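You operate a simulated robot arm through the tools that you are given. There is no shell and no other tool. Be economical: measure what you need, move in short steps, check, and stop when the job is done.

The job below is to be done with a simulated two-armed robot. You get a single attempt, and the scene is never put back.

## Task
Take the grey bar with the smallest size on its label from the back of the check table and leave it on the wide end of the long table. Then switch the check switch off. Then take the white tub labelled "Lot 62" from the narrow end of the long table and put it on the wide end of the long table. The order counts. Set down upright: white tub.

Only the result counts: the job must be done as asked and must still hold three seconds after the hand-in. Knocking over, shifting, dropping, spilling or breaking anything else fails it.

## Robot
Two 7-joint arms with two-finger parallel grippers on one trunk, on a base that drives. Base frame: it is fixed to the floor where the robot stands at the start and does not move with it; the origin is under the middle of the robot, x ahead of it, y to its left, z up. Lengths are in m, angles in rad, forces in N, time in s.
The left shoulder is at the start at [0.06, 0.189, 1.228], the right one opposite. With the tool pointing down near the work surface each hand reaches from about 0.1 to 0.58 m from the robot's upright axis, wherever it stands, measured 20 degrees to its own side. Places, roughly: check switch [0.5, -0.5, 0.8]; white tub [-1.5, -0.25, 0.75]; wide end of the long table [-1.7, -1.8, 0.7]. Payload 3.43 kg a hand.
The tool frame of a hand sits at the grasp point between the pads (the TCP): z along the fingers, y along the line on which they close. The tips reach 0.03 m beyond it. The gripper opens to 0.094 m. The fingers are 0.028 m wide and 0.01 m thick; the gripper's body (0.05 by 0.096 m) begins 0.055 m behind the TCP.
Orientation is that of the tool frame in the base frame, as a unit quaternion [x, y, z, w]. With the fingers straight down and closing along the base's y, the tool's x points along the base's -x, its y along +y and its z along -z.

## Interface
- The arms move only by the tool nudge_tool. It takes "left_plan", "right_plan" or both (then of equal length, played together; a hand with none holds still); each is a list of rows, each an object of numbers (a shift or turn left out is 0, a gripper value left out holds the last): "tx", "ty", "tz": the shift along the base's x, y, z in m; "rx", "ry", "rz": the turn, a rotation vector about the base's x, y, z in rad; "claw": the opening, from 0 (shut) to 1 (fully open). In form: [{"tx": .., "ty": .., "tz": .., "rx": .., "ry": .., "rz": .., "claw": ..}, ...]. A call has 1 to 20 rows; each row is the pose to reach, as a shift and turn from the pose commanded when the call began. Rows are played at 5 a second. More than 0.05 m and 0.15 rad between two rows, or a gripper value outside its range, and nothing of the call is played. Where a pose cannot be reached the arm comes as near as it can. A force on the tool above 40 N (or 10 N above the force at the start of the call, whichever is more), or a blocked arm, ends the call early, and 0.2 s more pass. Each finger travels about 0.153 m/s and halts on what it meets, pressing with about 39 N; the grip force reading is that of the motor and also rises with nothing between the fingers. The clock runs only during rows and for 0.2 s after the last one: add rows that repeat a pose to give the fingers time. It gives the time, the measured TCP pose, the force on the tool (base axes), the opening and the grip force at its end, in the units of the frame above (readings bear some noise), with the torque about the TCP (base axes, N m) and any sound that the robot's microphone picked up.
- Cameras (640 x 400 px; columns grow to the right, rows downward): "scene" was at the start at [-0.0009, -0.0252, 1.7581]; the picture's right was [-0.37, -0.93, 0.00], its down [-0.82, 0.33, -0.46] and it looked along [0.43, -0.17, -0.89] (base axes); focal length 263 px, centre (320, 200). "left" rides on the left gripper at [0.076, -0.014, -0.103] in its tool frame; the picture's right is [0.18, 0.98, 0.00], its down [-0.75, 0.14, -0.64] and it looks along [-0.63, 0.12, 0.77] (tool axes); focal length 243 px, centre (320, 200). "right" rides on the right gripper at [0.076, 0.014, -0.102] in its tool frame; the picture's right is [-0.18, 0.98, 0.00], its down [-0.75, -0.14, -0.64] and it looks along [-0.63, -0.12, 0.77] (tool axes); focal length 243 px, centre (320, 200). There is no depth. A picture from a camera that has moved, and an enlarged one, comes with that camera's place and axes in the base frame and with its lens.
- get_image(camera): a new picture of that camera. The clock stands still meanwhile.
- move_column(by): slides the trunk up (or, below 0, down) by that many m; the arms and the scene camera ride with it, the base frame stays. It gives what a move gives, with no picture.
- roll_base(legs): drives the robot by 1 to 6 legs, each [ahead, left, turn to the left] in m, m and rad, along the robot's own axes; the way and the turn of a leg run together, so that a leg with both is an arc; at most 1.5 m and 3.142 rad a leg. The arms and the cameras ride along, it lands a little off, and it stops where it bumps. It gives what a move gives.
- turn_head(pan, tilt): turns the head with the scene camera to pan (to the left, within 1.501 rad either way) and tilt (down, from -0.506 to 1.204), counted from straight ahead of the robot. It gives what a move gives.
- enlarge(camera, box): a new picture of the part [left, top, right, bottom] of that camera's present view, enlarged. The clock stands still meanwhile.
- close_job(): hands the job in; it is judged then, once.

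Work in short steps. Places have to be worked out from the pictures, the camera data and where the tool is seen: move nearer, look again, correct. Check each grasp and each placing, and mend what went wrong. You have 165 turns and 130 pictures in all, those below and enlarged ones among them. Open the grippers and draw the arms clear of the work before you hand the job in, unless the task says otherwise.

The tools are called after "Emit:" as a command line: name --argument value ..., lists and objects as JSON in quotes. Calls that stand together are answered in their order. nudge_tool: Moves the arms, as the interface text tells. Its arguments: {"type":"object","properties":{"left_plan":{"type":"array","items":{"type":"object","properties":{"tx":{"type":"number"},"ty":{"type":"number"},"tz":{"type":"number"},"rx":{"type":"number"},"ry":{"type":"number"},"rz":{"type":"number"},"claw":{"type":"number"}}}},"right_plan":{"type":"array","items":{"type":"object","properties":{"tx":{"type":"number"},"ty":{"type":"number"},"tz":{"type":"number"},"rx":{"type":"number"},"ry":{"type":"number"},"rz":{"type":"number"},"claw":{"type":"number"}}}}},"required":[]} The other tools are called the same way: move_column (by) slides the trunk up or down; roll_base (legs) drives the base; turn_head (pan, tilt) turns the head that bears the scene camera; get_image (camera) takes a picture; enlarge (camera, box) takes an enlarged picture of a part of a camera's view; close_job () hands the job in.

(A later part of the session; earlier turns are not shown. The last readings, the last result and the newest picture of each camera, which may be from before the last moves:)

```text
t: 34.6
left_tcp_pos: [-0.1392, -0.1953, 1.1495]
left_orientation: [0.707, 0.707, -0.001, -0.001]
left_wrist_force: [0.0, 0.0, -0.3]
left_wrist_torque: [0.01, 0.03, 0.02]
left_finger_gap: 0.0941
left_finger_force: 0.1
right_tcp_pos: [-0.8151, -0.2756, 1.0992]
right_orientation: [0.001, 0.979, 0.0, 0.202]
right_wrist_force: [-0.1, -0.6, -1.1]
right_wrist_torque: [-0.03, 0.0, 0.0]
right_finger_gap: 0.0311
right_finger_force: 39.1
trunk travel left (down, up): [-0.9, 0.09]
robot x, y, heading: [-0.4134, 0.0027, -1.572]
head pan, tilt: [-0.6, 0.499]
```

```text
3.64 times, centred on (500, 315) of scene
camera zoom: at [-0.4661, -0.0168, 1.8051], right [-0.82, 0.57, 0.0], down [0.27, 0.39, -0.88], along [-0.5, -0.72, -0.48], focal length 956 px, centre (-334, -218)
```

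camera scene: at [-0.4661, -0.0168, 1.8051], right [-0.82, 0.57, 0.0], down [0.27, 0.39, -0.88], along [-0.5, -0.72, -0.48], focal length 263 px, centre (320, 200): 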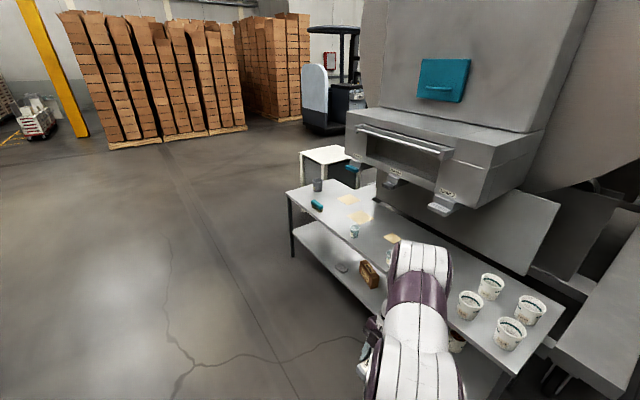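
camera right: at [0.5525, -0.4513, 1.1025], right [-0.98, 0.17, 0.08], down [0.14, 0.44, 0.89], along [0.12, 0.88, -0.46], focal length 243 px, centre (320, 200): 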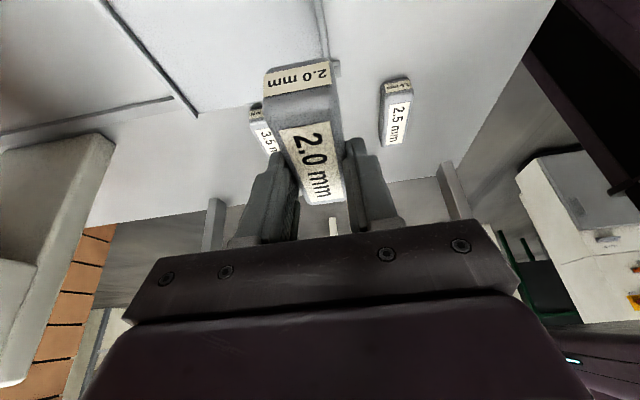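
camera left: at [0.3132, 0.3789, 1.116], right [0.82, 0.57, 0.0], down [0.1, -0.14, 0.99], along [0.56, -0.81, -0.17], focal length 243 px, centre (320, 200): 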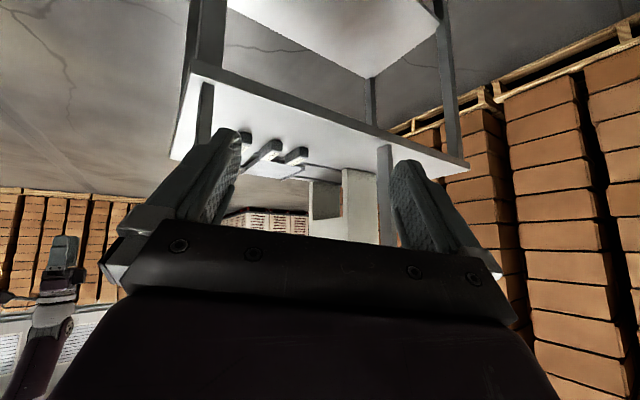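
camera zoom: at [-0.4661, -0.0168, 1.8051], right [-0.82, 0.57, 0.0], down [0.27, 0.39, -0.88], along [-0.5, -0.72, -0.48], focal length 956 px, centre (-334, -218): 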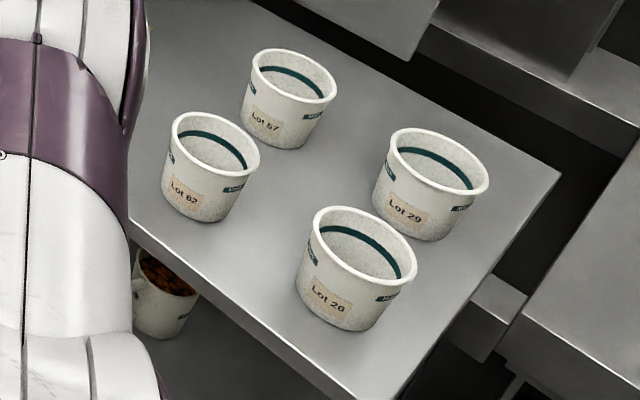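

The table top is at z≈0.73, its front edge at x≈-1.41, and Lot 62 stands at about (-1.48, -0.29). I drive down to y≈-1.85, turn to face the wide end, and stop a little short.

Emit:
roll_base --legs '[[1.4, 0, 0], [0.42, 0, 0], [0, 0, -1.57], [0.35, 0, 0]]'

Emit:
turn_head --pan -0.2 --tilt 0.75

Emit:
get_image --camera "scene"

```text
t: 49.4
left_tcp_pos: [-0.971, -2.1002, 1.1504]
left_orientation: [1.0, 0.003, 0.0, 0.0]
left_wrist_force: [0.3, -0.1, 0.7]
left_wrist_torque: [-0.01, 0.04, -0.02]
left_finger_gap: 0.094
left_finger_force: 0.1
right_tcp_pos: [-1.0547, -1.4244, 1.1006]
right_orientation: [0.691, 0.694, -0.142, 0.143]
right_wrist_force: [0.4, -0.5, -0.4]
right_wrist_torque: [0.01, 0.01, 0.05]
right_finger_gap: 0.031
right_finger_force: 39.2
trunk travel left (down, up): [-0.9, 0.09]
robot x, y, heading: [-0.7832, -1.8275, -3.146]
head pan, tilt: [-0.6, 0.499]
```

```text
t: 50.3
left_tcp_pos: [-0.9721, -2.0989, 1.1494]
left_orientation: [1.0, 0.002, 0.0, 0.0]
left_wrist_force: [0.2, 1.0, -0.5]
left_wrist_torque: [0.02, 0.01, -0.01]
left_finger_gap: 0.0939
left_finger_force: 0.1
right_tcp_pos: [-1.0553, -1.424, 1.0996]
right_orientation: [0.691, 0.694, -0.142, 0.144]
right_wrist_force: [-0.7, -0.1, -1.0]
right_wrist_torque: [0.01, 0.0, 0.01]
right_finger_gap: 0.0311
right_finger_force: 39.1
trunk travel left (down, up): [-0.9, 0.09]
robot x, y, heading: [-0.7815, -1.8244, -3.138]
head pan, tilt: [-0.201, 0.75]
```

```text
95 pictures are left
camera scene: at [-0.7999, -1.8085, 1.7831], right [0.2, 0.98, 0.0], down [0.67, -0.13, -0.73], along [-0.72, 0.14, -0.68], focal length 263 px, centre (320, 200)
```

scene: 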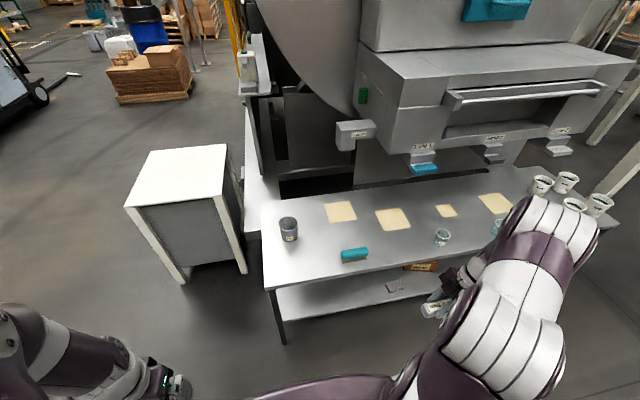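

The cup stands at about (-1.65, -1.80) and the teal brush at (-1.50, -1.51). I'll set the bar near (-1.49, -1.80), leaving (-1.62, -1.67) for the tub. I move the base in.

Emit:
roll_base --legs '[[0.24, 0.1, 0]]'

Emit:
turn_head --pan -0.1 --tilt 1.0

Emit:
get_image --camera "scene"

Emit:
get_image --camera "right"

```text
t: 52.1
left_tcp_pos: [-1.2091, -2.2003, 1.1502]
left_orientation: [1.0, 0.001, 0.0, 0.0]
left_wrist_force: [0.3, 0.1, 0.3]
left_wrist_torque: [0.01, -0.04, 0.0]
left_finger_gap: 0.0941
left_finger_force: 0.0
right_tcp_pos: [-1.294, -1.5236, 1.0999]
right_orientation: [0.691, 0.694, -0.142, 0.142]
right_wrist_force: [1.1, 0.1, 0.1]
right_wrist_torque: [0.0, 0.0, -0.03]
right_finger_gap: 0.0312
right_finger_force: 39.1
trunk travel left (down, up): [-0.9, 0.09]
robot x, y, heading: [-1.0173, -1.9223, -3.135]
head pan, tilt: [-0.201, 0.75]
```

```text
t: 52.9
left_tcp_pos: [-1.212, -2.2009, 1.1482]
left_orientation: [1.0, 0.003, 0.001, 0.0]
left_wrist_force: [-0.7, -0.1, -0.6]
left_wrist_torque: [0.0, -0.04, 0.01]
left_finger_gap: 0.0938
left_finger_force: 0.0
right_tcp_pos: [-1.2959, -1.5248, 1.099]
right_orientation: [0.691, 0.694, -0.141, 0.143]
right_wrist_force: [-0.8, 0.1, -1.5]
right_wrist_torque: [0.01, -0.01, 0.0]
right_finger_gap: 0.0309
right_finger_force: 39.1
trunk travel left (down, up): [-0.9, 0.09]
robot x, y, heading: [-1.0179, -1.9271, -3.143]
head pan, tilt: [-0.099, 1.0]
```

```text
94 pictures are left
camera scene: at [-1.0278, -1.9194, 1.764], right [0.1, 1.0, 0.0], down [0.84, -0.08, -0.54], along [-0.54, 0.05, -0.84], focal length 263 px, centre (320, 200)
```

scene: 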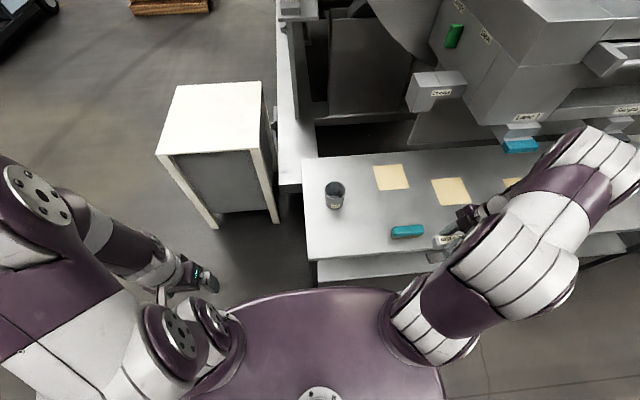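

```text
93 pictures are left
camera right: at [-1.2812, -1.4137, 1.1633], right [0.98, -0.16, 0.07], down [-0.14, -0.44, 0.89], along [-0.11, -0.88, -0.46], focal length 243 px, centre (320, 200)
```

right: 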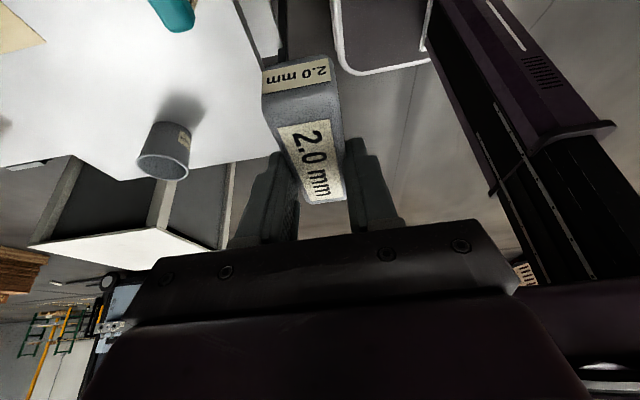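

I move the bar above the target (-1.50, -1.79), keeping the orientation.

Emit:
nudge_tool --right_plan '[{"tx": -0.034, "ty": -0.03, "tz": -0.01}, {"tx": -0.068, "ty": -0.065, "tz": -0.02}, {"tx": -0.1, "ty": -0.1, "tz": -0.03}, {"tx": -0.13, "ty": -0.135, "tz": -0.05}, {"tx": -0.16, "ty": -0.17, "tz": -0.07}, {"tx": -0.19, "ty": -0.205, "tz": -0.09}, {"tx": -0.2, "ty": -0.235, "tz": -0.12}, {"tx": -0.204, "ty": -0.255, "tz": -0.16}, {"tx": -0.204, "ty": -0.265, "tz": -0.2}, {"tx": -0.204, "ty": -0.265, "tz": -0.2}]'

Emit:
get_image --camera "right"

Emit:
get_image --camera "scene"

```text
refused: row 4 steps farther than a row can; nothing moved
```

```text
92 pictures are left
camera right: at [-1.2812, -1.4137, 1.1633], right [0.98, -0.16, 0.07], down [-0.14, -0.44, 0.89], along [-0.11, -0.88, -0.46], focal length 243 px, centre (320, 200)
```

right: 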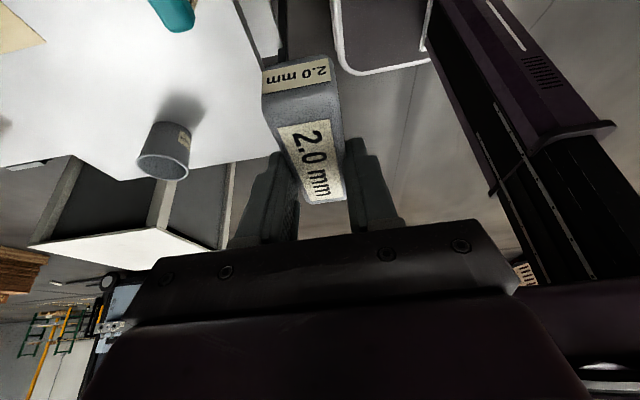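

```text
91 pictures are left
camera scene: at [-1.0278, -1.9194, 1.764], right [0.1, 1.0, 0.0], down [0.84, -0.08, -0.54], along [-0.54, 0.05, -0.84], focal length 263 px, centre (320, 200)
```

scene: 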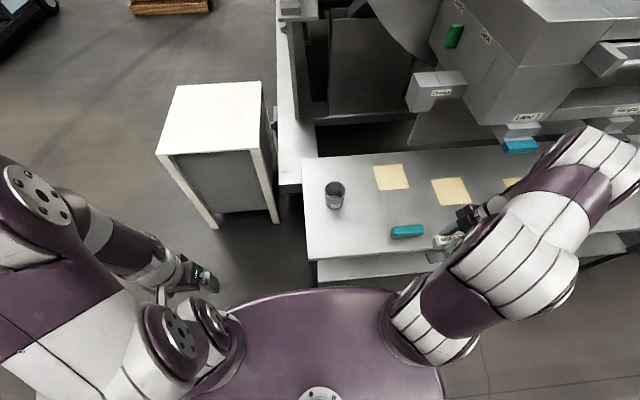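

Row 4 was slightly too long. I resend with even steps and more rows.

Emit:
nudge_tool --right_plan '[{"tx": -0.023, "ty": -0.029, "tz": -0.01}, {"tx": -0.046, "ty": -0.058, "tz": -0.02}, {"tx": -0.069, "ty": -0.087, "tz": -0.03}, {"tx": -0.092, "ty": -0.116, "tz": -0.045}, {"tx": -0.115, "ty": -0.145, "tz": -0.06}, {"tx": -0.138, "ty": -0.174, "tz": -0.08}, {"tx": -0.161, "ty": -0.203, "tz": -0.1}, {"tx": -0.184, "ty": -0.232, "tz": -0.125}, {"tx": -0.204, "ty": -0.261, "tz": -0.155}, {"tx": -0.204, "ty": -0.265, "tz": -0.2}, {"tx": -0.204, "ty": -0.265, "tz": -0.2}]'

Emit:
get_image --camera "right"

Emit:
get_image --camera "scene"

```text
t: 55.3
left_tcp_pos: [-1.2102, -2.2026, 1.1488]
left_orientation: [1.0, 0.001, 0.0, 0.0]
left_wrist_force: [0.3, -0.1, 0.1]
left_wrist_torque: [0.02, -0.01, -0.02]
left_finger_gap: 0.0937
left_finger_force: 0.1
right_tcp_pos: [-1.4983, -1.7913, 0.8993]
right_orientation: [0.691, 0.694, -0.142, 0.143]
right_wrist_force: [0.3, -0.4, -0.6]
right_wrist_torque: [0.02, 0.01, -0.02]
right_finger_gap: 0.0311
right_finger_force: 38.9
trunk travel left (down, up): [-0.9, 0.09]
robot x, y, heading: [-1.0176, -1.9256, -3.14]
head pan, tilt: [-0.099, 1.0]
```

```text
90 pictures are left
camera right: at [-1.4837, -1.6791, 0.9633], right [0.98, -0.16, 0.07], down [-0.14, -0.44, 0.89], along [-0.11, -0.88, -0.46], focal length 243 px, centre (320, 200)
```

right: 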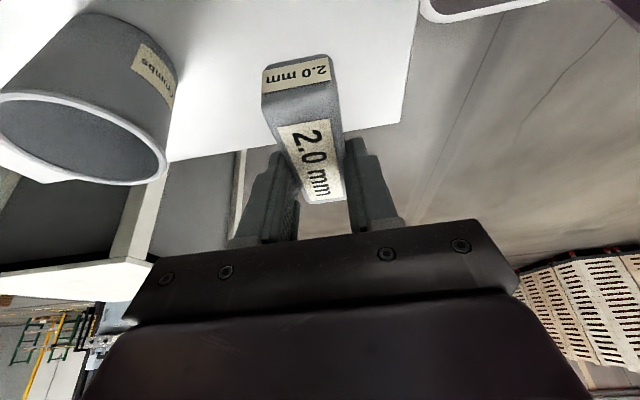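

```text
89 pictures are left
camera scene: at [-1.0261, -1.9192, 1.764], right [0.1, 1.0, 0.0], down [0.84, -0.08, -0.54], along [-0.54, 0.05, -0.84], focal length 263 px, centre (320, 200)
```

scene: 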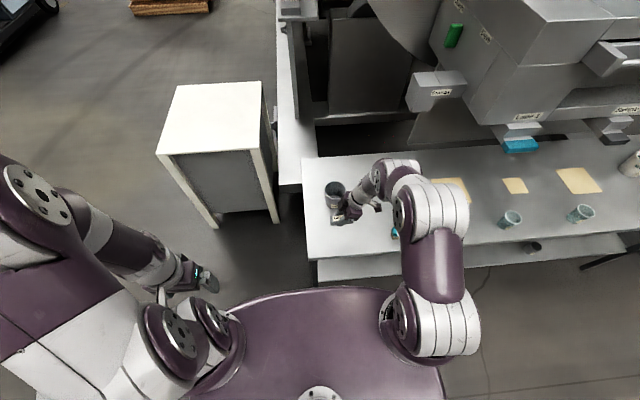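

All is clear of the cup. I lower gradually; contact is expected near TCP z≈0.77.

Emit:
nudge_tool --right_plan '[{"tx": 0.01, "tz": -0.04}, {"tx": 0.015, "tz": -0.08}, {"tx": 0.015, "tz": -0.1}, {"tx": 0.015, "tz": -0.11}]'

Emit:
get_image --camera "right"

```text
t: 56.3
left_tcp_pos: [-1.211, -2.1998, 1.1498]
left_orientation: [1.0, 0.001, -0.001, -0.001]
left_wrist_force: [0.0, -0.5, 0.1]
left_wrist_torque: [0.0, 0.02, 0.0]
left_finger_gap: 0.0939
left_finger_force: 0.0
right_tcp_pos: [-1.4844, -1.7901, 0.7892]
right_orientation: [0.691, 0.694, -0.142, 0.144]
right_wrist_force: [0.5, -0.1, -1.9]
right_wrist_torque: [0.05, 0.01, 0.05]
right_finger_gap: 0.0309
right_finger_force: 38.7
trunk travel left (down, up): [-0.9, 0.09]
robot x, y, heading: [-1.0198, -1.9216, -3.142]
head pan, tilt: [-0.099, 1.0]
```

```text
88 pictures are left
camera right: at [-1.4697, -1.678, 0.853], right [0.98, -0.16, 0.07], down [-0.14, -0.44, 0.89], along [-0.11, -0.88, -0.46], focal length 243 px, centre (320, 200)
```

right: 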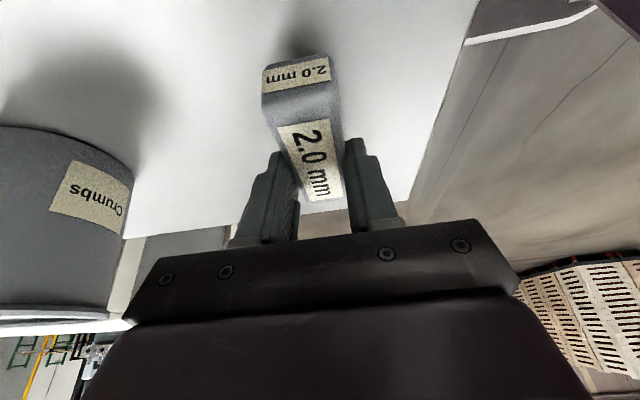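

Near the surface now. I lower in 4 mm rows until contact.

Emit:
nudge_tool --right_plan '[{"tz": -0.004}, {"tz": -0.008}, {"tz": -0.012}, {"tz": -0.016}]'

```text
t: 57.3
left_tcp_pos: [-1.2081, -2.2011, 1.15]
left_orientation: [1.0, 0.001, -0.002, 0.0]
left_wrist_force: [-0.8, 0.6, -0.3]
left_wrist_torque: [-0.01, -0.01, -0.03]
left_finger_gap: 0.0938
left_finger_force: 0.0
right_tcp_pos: [-1.487, -1.79, 0.7807]
right_orientation: [0.69, 0.694, -0.145, 0.141]
right_wrist_force: [12.3, 2.0, 37.3]
right_wrist_torque: [0.54, -0.57, -0.11]
right_finger_gap: 0.0312
right_finger_force: 39.0
trunk travel left (down, up): [-0.9, 0.09]
robot x, y, heading: [-1.0179, -1.9238, -3.139]
head pan, tilt: [-0.099, 1.0]
stopped in row 4 (right hand): the force on the tool passed its limit at 46 N (the readings are from after the stop); the commanded pose is now the measured one
```

Contact made. I ease up 2 mm, open the fingers, and look.

Emit:
nudge_tool --right_plan '[{"tz": 0.002}, {"tz": 0.002, "claw": 0.6}, {"tz": 0.002, "claw": 0.6}, {"tz": 0.002, "claw": 0.6}]'

Emit:
get_image --camera "right"

```text
t: 58.3
left_tcp_pos: [-1.2112, -2.2005, 1.1503]
left_orientation: [1.0, 0.002, 0.0, 0.001]
left_wrist_force: [0.2, -0.1, 0.1]
left_wrist_torque: [0.01, -0.01, 0.02]
left_finger_gap: 0.0941
left_finger_force: 0.1
right_tcp_pos: [-1.4876, -1.7895, 0.778]
right_orientation: [0.691, 0.694, -0.143, 0.143]
right_wrist_force: [-0.3, -0.8, 1.3]
right_wrist_torque: [-0.03, 0.01, 0.01]
right_finger_gap: 0.0563
right_finger_force: 0.1
trunk travel left (down, up): [-0.9, 0.09]
robot x, y, heading: [-1.0155, -1.9258, -3.137]
head pan, tilt: [-0.099, 1.0]
```

```text
87 pictures are left
camera right: at [-1.4728, -1.6777, 0.8417], right [0.98, -0.16, 0.07], down [-0.14, -0.44, 0.89], along [-0.12, -0.88, -0.45], focal length 243 px, centre (320, 200)
```

right: 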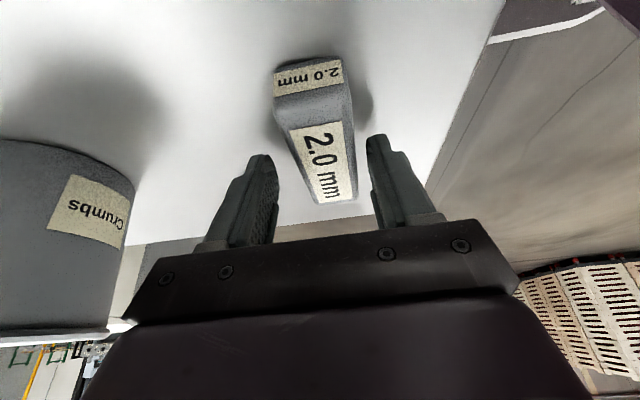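

The bar lies free and flat. I lift straight up and draw the arm back.

Emit:
nudge_tool --right_plan '[{"tz": 0.04}, {"tz": 0.08}, {"tz": 0.12}, {"tz": 0.16}, {"tz": 0.2}, {"tz": 0.24, "ty": 0.02}, {"tx": 0.04, "ty": 0.04, "tz": 0.26}, {"tx": 0.08, "ty": 0.06, "tz": 0.28}, {"tx": 0.12, "ty": 0.08, "tz": 0.3}, {"tx": 0.16, "ty": 0.11, "tz": 0.31}, {"tx": 0.19, "ty": 0.14, "tz": 0.31}]'

Emit:
get_image --camera "scene"

```text
refused: row 10 steps farther than a row can; nothing moved
```

```text
86 pictures are left
camera scene: at [-1.0274, -1.919, 1.7639], right [0.1, 1.0, 0.0], down [0.84, -0.08, -0.54], along [-0.54, 0.05, -0.84], focal length 263 px, centre (320, 200)
```

scene: 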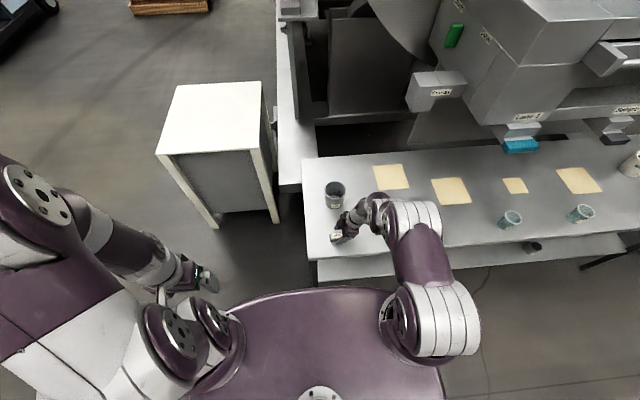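

Step size again; I resend with shorter rows.

Emit:
nudge_tool --right_plan '[{"tz": 0.04}, {"tz": 0.08}, {"tz": 0.12}, {"tz": 0.16}, {"tz": 0.2}, {"tz": 0.24, "ty": 0.02}, {"tx": 0.03, "ty": 0.04, "tz": 0.26}, {"tx": 0.06, "ty": 0.06, "tz": 0.28}, {"tx": 0.09, "ty": 0.08, "tz": 0.3}, {"tx": 0.12, "ty": 0.11, "tz": 0.31}, {"tx": 0.15, "ty": 0.14, "tz": 0.31}, {"tx": 0.18, "ty": 0.16, "tz": 0.31}]'

Emit:
get_image --camera "scene"

```text
t: 60.9
left_tcp_pos: [-1.2093, -2.1998, 1.1505]
left_orientation: [1.0, 0.002, 0.0, -0.001]
left_wrist_force: [-0.2, 0.1, 1.2]
left_wrist_torque: [0.02, -0.03, -0.01]
left_finger_gap: 0.0939
left_finger_force: 0.3
right_tcp_pos: [-1.3068, -1.6288, 1.0882]
right_orientation: [0.691, 0.694, -0.144, 0.141]
right_wrist_force: [0.1, 1.1, 0.4]
right_wrist_torque: [0.03, 0.02, 0.0]
right_finger_gap: 0.0564
right_finger_force: 0.0
trunk travel left (down, up): [-0.9, 0.09]
robot x, y, heading: [-1.0163, -1.9241, -3.137]
head pan, tilt: [-0.099, 1.0]
```

```text
85 pictures are left
camera scene: at [-1.0253, -1.9185, 1.764], right [0.1, 1.0, 0.0], down [0.84, -0.08, -0.54], along [-0.54, 0.05, -0.84], focal length 263 px, centre (320, 200)
```

scene: 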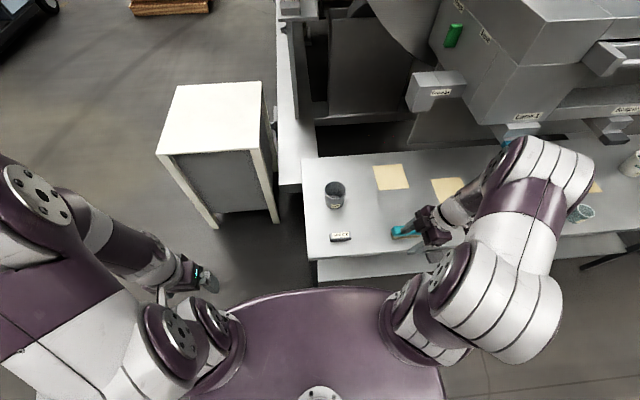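

The bar rests at the wide end. Next is the switch: I back away, turn to face +y, and drive in front of the check table's panel.

Emit:
roll_base --legs '[[-0.45, 0, 0], [0, 0, -1.571], [0.6, -0.95, 0]]'

Emit:
turn_head --pan 0.0 --tilt 0.8

Emit:
get_image --camera "scene"

```text
t: 72.8
left_tcp_pos: [0.1118, -1.1248, 1.1491]
left_orientation: [0.708, -0.707, -0.001, 0.0]
left_wrist_force: [0.5, -0.9, 0.1]
left_wrist_torque: [-0.05, 0.01, -0.01]
left_finger_gap: 0.0943
left_finger_force: 0.2
right_tcp_pos: [0.6838, -1.0269, 1.0875]
right_orientation: [0.98, 0.002, -0.201, -0.001]
right_wrist_force: [0.5, 0.3, -0.4]
right_wrist_torque: [0.0, -0.02, 0.0]
right_finger_gap: 0.0563
right_finger_force: 0.0
trunk travel left (down, up): [-0.9, 0.09]
robot x, y, heading: [0.3913, -1.3141, 1.573]
head pan, tilt: [-0.099, 1.0]
```

```text
t: 73.6
left_tcp_pos: [0.113, -1.1238, 1.1493]
left_orientation: [0.708, -0.706, 0.0, 0.0]
left_wrist_force: [0.8, 0.1, -0.2]
left_wrist_torque: [0.0, -0.01, -0.03]
left_finger_gap: 0.0938
left_finger_force: 0.0
right_tcp_pos: [0.6857, -1.0278, 1.0872]
right_orientation: [0.979, 0.002, -0.202, -0.002]
right_wrist_force: [0.4, -0.1, 0.1]
right_wrist_torque: [-0.02, 0.0, -0.01]
right_finger_gap: 0.0564
right_finger_force: 0.0
trunk travel left (down, up): [-0.9, 0.09]
robot x, y, heading: [0.3901, -1.3203, 1.578]
head pan, tilt: [0.0, 0.799]
```

```text
84 pictures are left
camera scene: at [0.3882, -1.2993, 1.7791], right [1.0, 0.0, 0.0], down [0.0, -0.72, -0.7], along [0.0, 0.7, -0.72], focal length 263 px, centre (320, 200)
```

scene: 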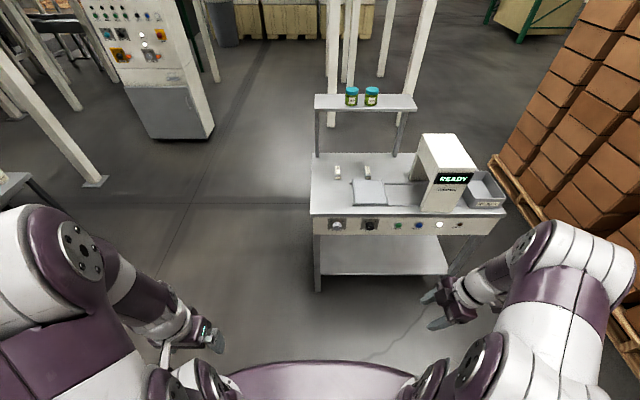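

Emit:
enlarge --camera "scene" --box '[310, 205, 400, 245]'

Emit:
enlarge --camera "scene" --box '[380, 150, 520, 245]'

```text
7.11 times, centred on (355, 225) of scene
camera zoom: at [0.3882, -1.2993, 1.7791], right [1.0, 0.0, 0.0], down [0.0, -0.72, -0.7], along [0.0, 0.7, -0.72], focal length 1869 px, centre (71, 22)
```

zoom: 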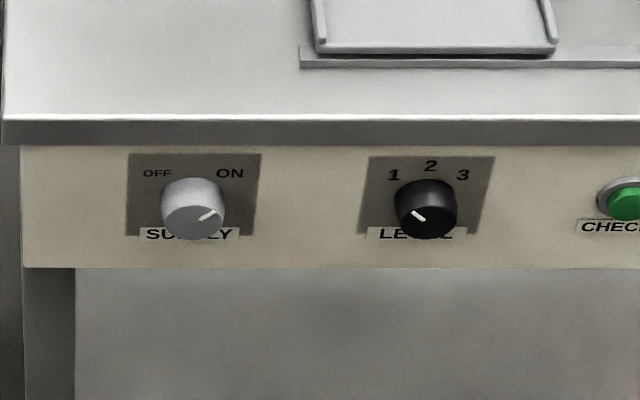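

```text
4.21 times, centred on (450, 198) of scene
camera zoom: at [0.3882, -1.2993, 1.7791], right [1.0, 0.0, 0.0], down [0.0, -0.72, -0.7], along [0.0, 0.7, -0.72], focal length 1106 px, centre (-227, 210)
```

zoom: 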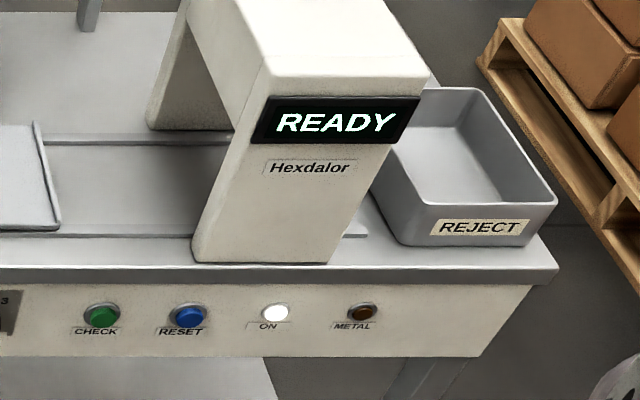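

The SUPPLY knob is the ON/OFF switch, with its pointer at ON; it must turn about 90° counter-clockwise to OFF. I lower the trunk and bring the right hand to point forward, step by step.

Emit:
nudge_tool --right_plan '[{"ry": -0.14}, {"ry": -0.28}, {"ry": -0.402}]'

Emit:
nudge_tool --right_plan '[{"rz": -0.145}, {"rz": -0.29}, {"rz": -0.435}, {"rz": -0.58}, {"rz": -0.725}, {"rz": -0.87}, {"rz": -1.015}, {"rz": -1.16}, {"rz": -1.305}, {"rz": -1.45}, {"rz": -1.571}]'

Emit:
move_column --by -0.25

Emit:
nudge_tool --right_plan '[{"rx": 0.145}, {"rx": 0.29}, {"rx": 0.435}, {"rx": 0.58}, {"rx": 0.725}, {"rx": 0.87}, {"rx": 1.015}, {"rx": 1.16}, {"rx": 1.305}, {"rx": 1.45}, {"rx": 1.571}]'

Emit:
get_image --camera "scene"

```text
t: 74.4
left_tcp_pos: [0.1116, -1.1244, 1.1507]
left_orientation: [0.707, -0.707, -0.001, 0.001]
left_wrist_force: [-0.1, -1.1, -0.5]
left_wrist_torque: [0.02, -0.01, -0.01]
left_finger_gap: 0.0941
left_finger_force: 0.1
right_tcp_pos: [0.685, -1.0261, 1.0879]
right_orientation: [1.0, 0.003, -0.001, -0.003]
right_wrist_force: [-0.6, 0.1, -0.8]
right_wrist_torque: [-0.02, 0.01, -0.01]
right_finger_gap: 0.0563
right_finger_force: 0.0
trunk travel left (down, up): [-0.9, 0.09]
robot x, y, heading: [0.3861, -1.3229, 1.575]
head pan, tilt: [0.0, 0.799]
```

```text
t: 76.8
left_tcp_pos: [0.1133, -1.1257, 1.1494]
left_orientation: [0.707, -0.707, 0.0, -0.001]
left_wrist_force: [-1.1, 0.3, 0.9]
left_wrist_torque: [-0.02, 0.03, 0.02]
left_finger_gap: 0.0937
left_finger_force: 0.0
right_tcp_pos: [0.6835, -1.0268, 1.0876]
right_orientation: [-0.707, 0.707, 0.0, 0.002]
right_wrist_force: [0.1, -0.1, -0.2]
right_wrist_torque: [0.01, 0.0, -0.02]
right_finger_gap: 0.0565
right_finger_force: 0.0
trunk travel left (down, up): [-0.9, 0.09]
robot x, y, heading: [0.3889, -1.3177, 1.571]
head pan, tilt: [0.0, 0.799]
```

```text
t: 79.3
left_tcp_pos: [0.1137, -1.1233, 0.8999]
left_orientation: [0.708, -0.706, -0.001, 0.0]
left_wrist_force: [-0.1, -0.1, 0.6]
left_wrist_torque: [0.01, 0.02, 0.01]
left_finger_gap: 0.094
left_finger_force: 0.1
right_tcp_pos: [0.6837, -1.0275, 0.8381]
right_orientation: [0.708, -0.706, -0.001, -0.003]
right_wrist_force: [0.4, 0.0, 0.1]
right_wrist_torque: [0.02, -0.03, 0.02]
right_finger_gap: 0.0561
right_finger_force: 0.1
trunk travel left (down, up): [-0.65, 0.34]
robot x, y, heading: [0.3914, -1.3186, 1.572]
head pan, tilt: [0.0, 0.799]
```

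```text
t: 81.8
left_tcp_pos: [0.1128, -1.1251, 0.8998]
left_orientation: [0.708, -0.707, 0.001, 0.0]
left_wrist_force: [-0.2, -0.2, -0.3]
left_wrist_torque: [0.02, -0.01, 0.03]
left_finger_gap: 0.0937
left_finger_force: 0.1
right_tcp_pos: [0.7164, -0.9891, 0.8543]
right_orientation: [-0.615, 0.624, 0.351, 0.331]
right_wrist_force: [-0.2, 0.9, -0.3]
right_wrist_torque: [0.01, 0.0, 0.01]
right_finger_gap: 0.0565
right_finger_force: 0.1
right hand out of reach, approached as far as the arm can: row 2, 3, 4, 5, 6, 7, 8, 9, 10, 11
trunk travel left (down, up): [-0.65, 0.34]
robot x, y, heading: [0.3847, -1.3217, 1.576]
head pan, tilt: [0.0, 0.799]
```

```text
81 pictures are left
camera scene: at [0.3879, -1.2996, 1.5291], right [1.0, 0.0, 0.0], down [0.0, -0.72, -0.7], along [0.0, 0.7, -0.72], focal length 263 px, centre (320, 200)
```

scene: 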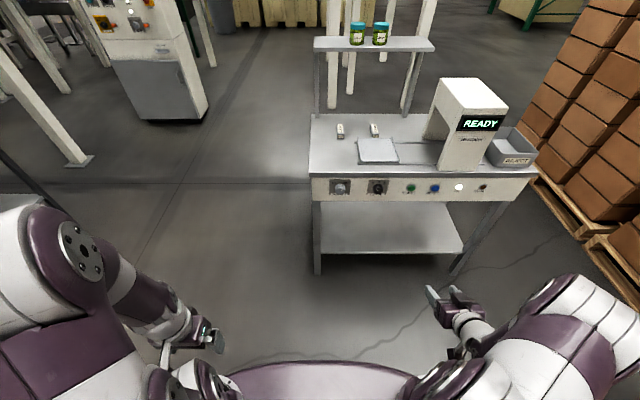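

The pitch-up was limited by the arm being folded. I extend forward first, then finish the pitch.

Emit:
nudge_tool --right_plan '[{"tx": -0.03, "ty": 0.03}, {"tx": -0.06, "ty": 0.06}, {"tx": -0.09, "ty": 0.09}, {"tx": -0.12, "ty": 0.12}, {"tx": -0.15, "ty": 0.15}, {"tx": -0.18, "ty": 0.18}]'

Emit:
nudge_tool --right_plan '[{"rx": 0.14}, {"rx": 0.28}, {"rx": 0.42}, {"rx": 0.56}]'

Emit:
get_image --camera "scene"

Emit:
get_image --camera "right"

```text
t: 83.2
left_tcp_pos: [0.1116, -1.1242, 0.8999]
left_orientation: [0.708, -0.707, -0.001, 0.0]
left_wrist_force: [1.0, 0.0, -0.3]
left_wrist_torque: [-0.03, 0.0, 0.01]
left_finger_gap: 0.0942
left_finger_force: 0.2
right_tcp_pos: [0.6189, -0.8439, 0.8517]
right_orientation: [-0.617, 0.622, 0.352, 0.329]
right_wrist_force: [0.4, -0.9, -0.5]
right_wrist_torque: [-0.01, -0.01, 0.0]
right_finger_gap: 0.0565
right_finger_force: 0.1
right hand out of reach, approached as far as the arm can: row 1, 2, 3, 4, 5, 6
trunk travel left (down, up): [-0.65, 0.34]
robot x, y, heading: [0.3912, -1.3201, 1.574]
head pan, tilt: [0.0, 0.799]
```

```text
t: 84.2
left_tcp_pos: [0.1122, -1.1241, 0.9003]
left_orientation: [0.707, -0.707, 0.001, 0.0]
left_wrist_force: [-1.0, -0.2, 0.1]
left_wrist_torque: [-0.01, 0.0, 0.02]
left_finger_gap: 0.0939
left_finger_force: 0.0
right_tcp_pos: [0.6416, -0.7151, 0.942]
right_orientation: [0.515, -0.513, -0.498, -0.472]
right_wrist_force: [-0.1, 1.1, 0.0]
right_wrist_torque: [-0.01, 0.02, -0.02]
right_finger_gap: 0.0565
right_finger_force: 0.1
right hand out of reach, approached as far as the arm can: row 1, 2, 3, 4
trunk travel left (down, up): [-0.65, 0.34]
robot x, y, heading: [0.3878, -1.3183, 1.576]
head pan, tilt: [0.0, 0.799]
```

```text
80 pictures are left
camera scene: at [0.3881, -1.2984, 1.5291], right [1.0, 0.0, 0.0], down [0.0, -0.72, -0.7], along [0.0, 0.7, -0.72], focal length 263 px, centre (320, 200)
```

scene: 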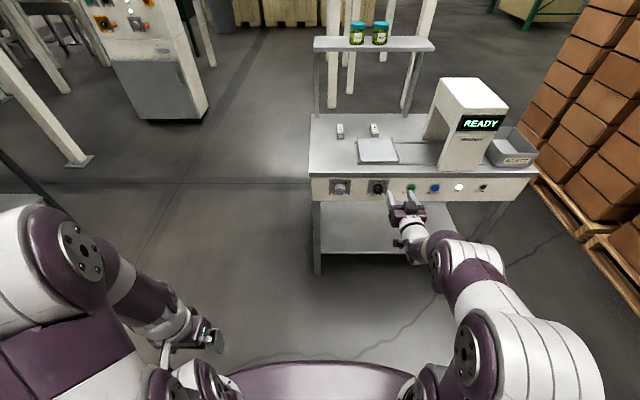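

```text
79 pictures are left
camera right: at [0.6289, -0.8205, 0.8715], right [-0.98, -0.01, 0.21], down [0.18, -0.59, 0.79], along [0.11, 0.81, 0.58], focal length 243 px, centre (320, 200)
```

right: 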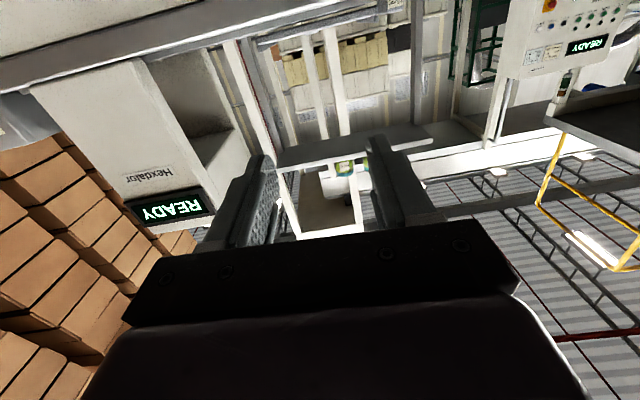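

The hand now points forward. I enlarge the knob again from this lower camera to triangulate it.

Emit:
enlarge --camera "scene" --box '[310, 160, 420, 230]'

```text
5.71 times, centred on (365, 195) of scene
camera zoom: at [0.3881, -1.2984, 1.5291], right [1.0, 0.0, 0.0], down [0.0, -0.72, -0.7], along [0.0, 0.7, -0.72], focal length 1502 px, centre (63, 229)
```

zoom: 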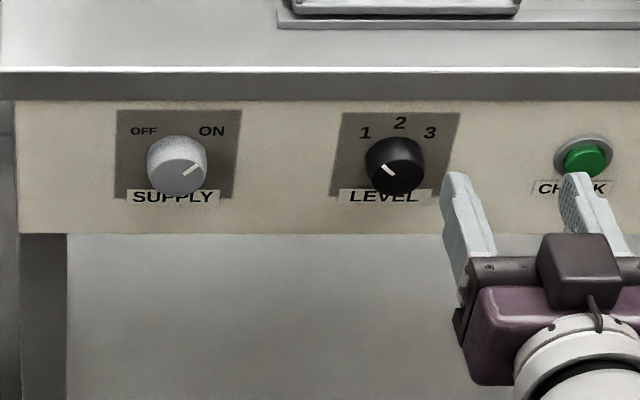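

Knob face centre is about (0.472, -0.498, 0.765), diameter ≈0.045, panel at y≈-0.48. I move to a pre-grasp 0.1 m in front.

Emit:
nudge_tool --right_plan '[{"tx": -0.03, "ty": 0.01, "tz": -0.03, "claw": 0.8}, {"tx": -0.06, "ty": 0.02, "tz": -0.06}, {"tx": -0.09, "ty": 0.03, "tz": -0.09}, {"tx": -0.12, "ty": 0.045, "tz": -0.12}, {"tx": -0.145, "ty": 0.06, "tz": -0.15}, {"tx": -0.17, "ty": 0.08, "tz": -0.177}, {"tx": -0.17, "ty": 0.095, "tz": -0.177}]'

Emit:
get_image --camera "scene"

```text
t: 85.8
left_tcp_pos: [0.1126, -1.1252, 0.8993]
left_orientation: [0.708, -0.706, -0.001, -0.001]
left_wrist_force: [-0.4, -0.5, 0.8]
left_wrist_torque: [-0.02, 0.02, 0.0]
left_finger_gap: 0.0941
left_finger_force: 0.0
right_tcp_pos: [0.5876, -0.6314, 0.7667]
right_orientation: [0.558, -0.47, -0.504, -0.462]
right_wrist_force: [0.0, -0.4, 0.1]
right_wrist_torque: [0.0, -0.01, -0.01]
right_finger_gap: 0.0753
right_finger_force: 0.1
right hand out of reach, approached as far as the arm can: row 1, 2, 3, 4, 5, 6, 7
trunk travel left (down, up): [-0.65, 0.34]
robot x, y, heading: [0.3905, -1.3166, 1.577]
head pan, tilt: [0.0, 0.799]
```

```text
77 pictures are left
camera scene: at [0.3882, -1.301, 1.5292], right [1.0, 0.0, 0.0], down [0.0, -0.72, -0.7], along [0.0, 0.7, -0.72], focal length 263 px, centre (320, 200)
```

scene: 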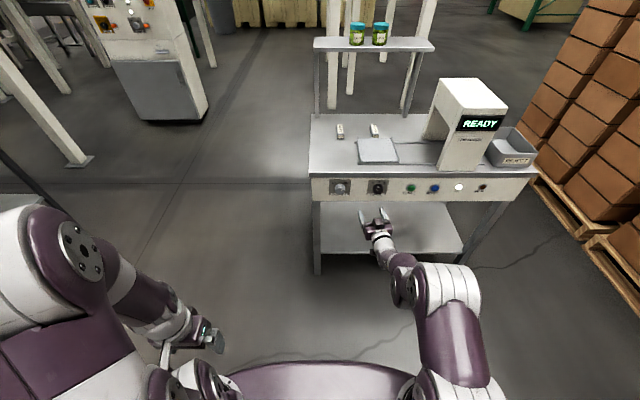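

The arm runs out sideways there, so I shift the base 0.14 m left to put the knob further on the right hand's side, then correct the pose.

Emit:
roll_base --legs '[[0, 0.15, 0]]'

Emit:
nudge_tool --right_plan '[{"tx": 0.015, "rz": 0.1}, {"tx": 0.03, "rz": 0.13}]'

```text
t: 87.1
left_tcp_pos: [-0.0371, -1.1253, 0.8994]
left_orientation: [0.708, -0.706, 0.0, -0.001]
left_wrist_force: [-1.2, 0.1, -0.2]
left_wrist_torque: [0.0, -0.01, -0.01]
left_finger_gap: 0.0939
left_finger_force: 0.0
right_tcp_pos: [0.4384, -0.631, 0.7665]
right_orientation: [0.558, -0.471, -0.503, -0.462]
right_wrist_force: [-0.7, 0.7, 0.6]
right_wrist_torque: [0.01, -0.02, -0.02]
right_finger_gap: 0.0753
right_finger_force: 0.1
trunk travel left (down, up): [-0.65, 0.34]
robot x, y, heading: [0.2374, -1.3197, 1.574]
head pan, tilt: [0.0, 0.799]
```

```text
t: 87.7
left_tcp_pos: [-0.0368, -1.124, 0.8988]
left_orientation: [0.708, -0.707, 0.0, 0.0]
left_wrist_force: [0.2, 0.3, 0.1]
left_wrist_torque: [0.02, -0.01, 0.0]
left_finger_gap: 0.0939
left_finger_force: 0.0
right_tcp_pos: [0.4684, -0.6318, 0.7662]
right_orientation: [0.588, -0.433, -0.532, -0.429]
right_wrist_force: [0.4, 0.1, -0.7]
right_wrist_torque: [0.01, -0.02, 0.0]
right_finger_gap: 0.0753
right_finger_force: 0.1
trunk travel left (down, up): [-0.65, 0.34]
robot x, y, heading: [0.2377, -1.3185, 1.563]
head pan, tilt: [0.0, 0.799]
```

Yaw went the wrong way; I correct it by -0.256 rad.

Emit:
nudge_tool --right_plan '[{"tx": 0.002, "rz": -0.13}, {"tx": 0.004, "rz": -0.256}]'

Emit:
nudge_tool --right_plan '[{"ry": 0.14}, {"ry": 0.28}, {"ry": 0.42}, {"ry": 0.56}, {"ry": 0.7}]'

Emit:
get_image --camera "scene"

```text
t: 88.3
left_tcp_pos: [-0.0372, -1.1238, 0.8996]
left_orientation: [0.707, -0.707, 0.0, 0.0]
left_wrist_force: [-0.3, -0.2, 0.3]
left_wrist_torque: [-0.01, 0.0, 0.02]
left_finger_gap: 0.094
left_finger_force: 0.0
right_tcp_pos: [0.4736, -0.6316, 0.7651]
right_orientation: [0.545, -0.486, -0.49, -0.476]
right_wrist_force: [0.3, 0.2, -0.4]
right_wrist_torque: [0.01, 0.02, -0.01]
right_finger_gap: 0.0753
right_finger_force: 0.0
right hand out of reach, approached as far as the arm can: row 2
trunk travel left (down, up): [-0.65, 0.34]
robot x, y, heading: [0.2414, -1.3181, 1.572]
head pan, tilt: [0.0, 0.799]
```

```text
t: 89.5
left_tcp_pos: [-0.0376, -1.1245, 0.8987]
left_orientation: [0.707, -0.707, 0.0, 0.0]
left_wrist_force: [-0.6, 0.4, -0.5]
left_wrist_torque: [0.0, 0.0, 0.02]
left_finger_gap: 0.0939
left_finger_force: 0.0
right_tcp_pos: [0.4728, -0.6307, 0.7648]
right_orientation: [-0.342, 0.62, 0.648, 0.279]
right_wrist_force: [0.4, 0.3, -0.4]
right_wrist_torque: [0.0, 0.01, 0.0]
right_finger_gap: 0.0753
right_finger_force: 0.0
trunk travel left (down, up): [-0.65, 0.34]
robot x, y, heading: [0.2394, -1.3214, 1.571]
head pan, tilt: [0.0, 0.799]
```

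```text
76 pictures are left
camera scene: at [0.239, -1.2997, 1.5291], right [1.0, 0.0, 0.0], down [0.0, -0.72, -0.7], along [0.0, 0.7, -0.72], focal length 263 px, centre (320, 200)
```

scene: 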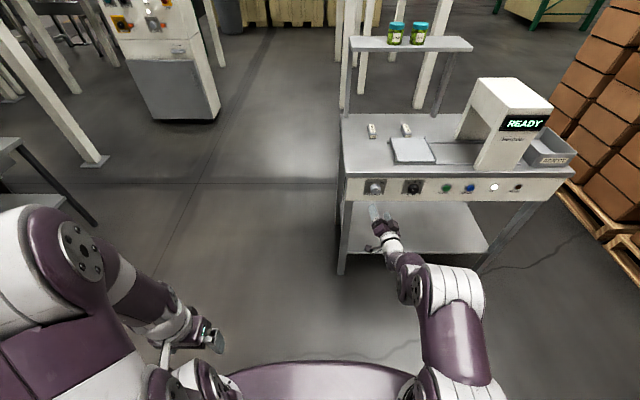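

The roll works. I correct yaw by -0.09 and test the full 90° counter-roll in free space.

Emit:
nudge_tool --right_plan '[{"rz": -0.09}, {"rz": -0.09}]'

Emit:
nudge_tool --right_plan '[{"ry": -0.14}, {"ry": -0.28}, {"ry": -0.42}, {"ry": -0.56}, {"ry": -0.7}, {"ry": -0.84}, {"ry": -0.98}, {"ry": -1.12}, {"ry": -1.26}, {"ry": -1.4}, {"ry": -1.54}, {"ry": -1.68}]'

```text
t: 90.1
left_tcp_pos: [-0.0359, -1.125, 0.8991]
left_orientation: [0.708, -0.707, -0.001, 0.0]
left_wrist_force: [-0.4, 0.1, 0.4]
left_wrist_torque: [0.02, 0.0, 0.01]
left_finger_gap: 0.0941
left_finger_force: 0.0
right_tcp_pos: [0.484, -0.6317, 0.7655]
right_orientation: [-0.333, 0.626, 0.642, 0.292]
right_wrist_force: [-0.2, 0.3, 0.8]
right_wrist_torque: [0.0, -0.04, -0.02]
right_finger_gap: 0.0755
right_finger_force: 0.0
right hand out of reach, approached as far as the arm can: row 1, 2
trunk travel left (down, up): [-0.65, 0.34]
robot x, y, heading: [0.241, -1.3167, 1.574]
head pan, tilt: [0.0, 0.799]
```

```text
t: 92.3
left_tcp_pos: [-0.0368, -1.1248, 0.8999]
left_orientation: [0.707, -0.707, 0.0, 0.0]
left_wrist_force: [0.2, -0.4, -0.6]
left_wrist_torque: [-0.01, 0.0, 0.0]
left_finger_gap: 0.094
left_finger_force: 0.1
right_tcp_pos: [0.4924, -0.6188, 0.6388]
right_orientation: [0.709, -0.415, -0.346, -0.453]
right_wrist_force: [-0.6, 0.6, 0.0]
right_wrist_torque: [-0.03, 0.0, -0.01]
right_finger_gap: 0.075
right_finger_force: 0.0
right hand out of reach, approached as far as the arm can: row 6, 7, 8, 9, 10
trunk travel left (down, up): [-0.65, 0.34]
robot x, y, heading: [0.2423, -1.3202, 1.574]
head pan, tilt: [0.0, 0.799]
stopped in row 10 (right hand): the arm was blocked; the commanded pose is now the measured one
```

Roll below about 0 is blocked, likely a wrist limit because the shoulder is high. I restore the pose, then lower the trunk further and keep the hand level.

Emit:
nudge_tool --right_plan '[{"tz": 0.03, "ty": -0.02, "ry": 0.13}, {"tz": 0.06, "ty": -0.04, "ry": 0.26}, {"tz": 0.09, "ty": -0.06, "ry": 0.4}, {"tz": 0.12, "ty": -0.06, "ry": 0.54}, {"tz": 0.15, "ty": -0.06, "ry": 0.68}, {"tz": 0.19, "ty": -0.06, "ry": 0.8}, {"tz": 0.23, "ty": -0.06, "ry": 0.9}]'

Emit:
move_column --by -0.2

Emit:
get_image --camera "scene"

```text
t: 93.9
left_tcp_pos: [-0.0362, -1.1242, 0.8991]
left_orientation: [-0.707, 0.707, 0.0, 0.0]
left_wrist_force: [0.6, 0.1, 0.4]
left_wrist_torque: [-0.02, 0.01, 0.0]
left_finger_gap: 0.0941
left_finger_force: 0.2
right_tcp_pos: [0.4918, -0.6784, 0.8701]
right_orientation: [-0.486, 0.571, 0.621, 0.23]
right_wrist_force: [1.1, 0.2, 0.2]
right_wrist_torque: [0.0, 0.02, 0.01]
right_finger_gap: 0.0752
right_finger_force: 0.0
trunk travel left (down, up): [-0.65, 0.34]
robot x, y, heading: [0.2373, -1.3184, 1.571]
head pan, tilt: [0.0, 0.799]
```

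```text
t: 96.1
left_tcp_pos: [-0.0353, -1.124, 0.7009]
left_orientation: [0.708, -0.706, 0.0, 0.0]
left_wrist_force: [0.2, -0.3, 0.4]
left_wrist_torque: [0.0, 0.02, 0.01]
left_finger_gap: 0.094
left_finger_force: 0.0
right_tcp_pos: [0.4931, -0.678, 0.6714]
right_orientation: [-0.486, 0.571, 0.621, 0.23]
right_wrist_force: [1.0, 0.3, 0.9]
right_wrist_torque: [-0.03, -0.01, 0.0]
right_finger_gap: 0.0751
right_finger_force: 0.0
trunk travel left (down, up): [-0.45, 0.54]
robot x, y, heading: [0.2397, -1.3148, 1.572]
head pan, tilt: [0.0, 0.799]
```

```text
75 pictures are left
camera scene: at [0.2392, -1.2997, 1.3292], right [1.0, 0.0, 0.0], down [0.0, -0.72, -0.7], along [0.0, 0.7, -0.72], focal length 263 px, centre (320, 200)
```

scene: 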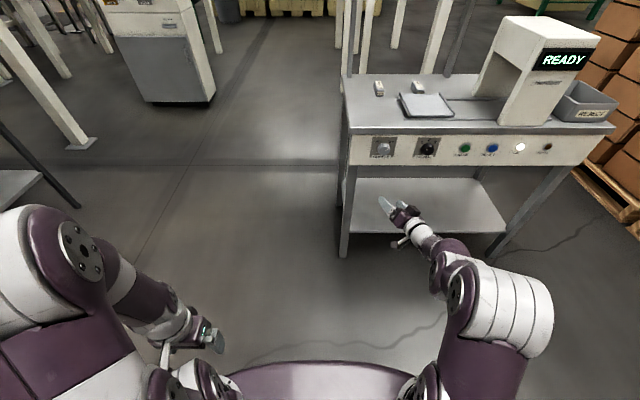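

I straighten the yaw and pitch and bring the hand to the knob's height.

Emit:
nudge_tool --right_plan '[{"tx": -0.007, "tz": 0.031, "rx": 0.042, "rz": -0.116}, {"tx": -0.014, "tz": 0.062, "rx": 0.084, "rz": -0.231}, {"tx": -0.02, "tz": 0.094, "rx": 0.126, "rz": -0.347}]'

```text
t: 96.9
left_tcp_pos: [-0.0357, -1.125, 0.6998]
left_orientation: [0.708, -0.706, 0.001, 0.0]
left_wrist_force: [-0.1, 0.0, 0.0]
left_wrist_torque: [0.0, -0.01, -0.01]
left_finger_gap: 0.0939
left_finger_force: 0.1
right_tcp_pos: [0.498, -0.6764, 0.7658]
right_orientation: [-0.372, 0.604, 0.608, 0.357]
right_wrist_force: [-0.2, 0.3, -0.2]
right_wrist_torque: [0.0, 0.0, -0.02]
right_finger_gap: 0.0753
right_finger_force: 0.1
right hand out of reach, approached as far as the arm can: row 3
trunk travel left (down, up): [-0.45, 0.54]
robot x, y, heading: [0.2406, -1.3173, 1.576]
head pan, tilt: [0.0, 0.799]
```

Pointing is now straight with roll ≈+0.49. To gain lateral freedom I shift the base a further 0.1 m left, re-centre, and test rolling counter-clockwise.

Emit:
roll_base --legs '[[0, 0.12, 0]]'

Emit:
nudge_tool --right_plan '[{"tx": 0.03}, {"tx": 0.06}, {"tx": 0.094}]'

Emit:
nudge_tool --right_plan '[{"ry": -0.14}, {"ry": -0.28}, {"ry": -0.42}, {"ry": -0.56}, {"ry": -0.7}, {"ry": -0.84}, {"ry": -0.98}, {"ry": -1.12}]'

```text
t: 98.1
left_tcp_pos: [-0.1565, -1.1244, 0.6998]
left_orientation: [0.708, -0.706, 0.001, 0.0]
left_wrist_force: [0.6, 0.6, 0.4]
left_wrist_torque: [-0.01, 0.0, -0.02]
left_finger_gap: 0.0939
left_finger_force: 0.0
right_tcp_pos: [0.3752, -0.6762, 0.7662]
right_orientation: [-0.372, 0.603, 0.608, 0.358]
right_wrist_force: [0.2, 1.1, -0.2]
right_wrist_torque: [-0.05, 0.02, 0.02]
right_finger_gap: 0.0751
right_finger_force: 0.1
trunk travel left (down, up): [-0.45, 0.54]
robot x, y, heading: [0.1228, -1.3224, 1.573]
head pan, tilt: [0.0, 0.799]
```

```text
t: 98.9
left_tcp_pos: [-0.1558, -1.1259, 0.7005]
left_orientation: [0.708, -0.706, 0.0, 0.001]
left_wrist_force: [-0.3, -1.0, 0.9]
left_wrist_torque: [0.01, -0.02, -0.02]
left_finger_gap: 0.0942
left_finger_force: 0.0
right_tcp_pos: [0.4715, -0.6745, 0.7648]
right_orientation: [-0.373, 0.603, 0.609, 0.357]
right_wrist_force: [0.3, -0.1, -0.4]
right_wrist_torque: [-0.01, 0.02, -0.02]
right_finger_gap: 0.0754
right_finger_force: 0.0
trunk travel left (down, up): [-0.45, 0.54]
robot x, y, heading: [0.1221, -1.316, 1.573]
head pan, tilt: [0.0, 0.799]
```

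```text
t: 100.7
left_tcp_pos: [-0.1555, -1.1247, 0.6993]
left_orientation: [0.708, -0.706, 0.0, 0.0]
left_wrist_force: [0.9, 0.1, -0.9]
left_wrist_torque: [-0.04, -0.02, 0.0]
left_finger_gap: 0.094
left_finger_force: 0.0
right_tcp_pos: [0.5044, -0.667, 0.8024]
right_orientation: [0.649, -0.323, -0.327, -0.606]
right_wrist_force: [0.7, 0.6, 0.4]
right_wrist_torque: [0.0, -0.02, -0.01]
right_finger_gap: 0.0753
right_finger_force: 0.1
right hand out of reach, approached as far as the arm can: row 6, 7, 8
trunk travel left (down, up): [-0.45, 0.54]
robot x, y, heading: [0.1204, -1.3182, 1.572]
head pan, tilt: [0.0, 0.799]
```

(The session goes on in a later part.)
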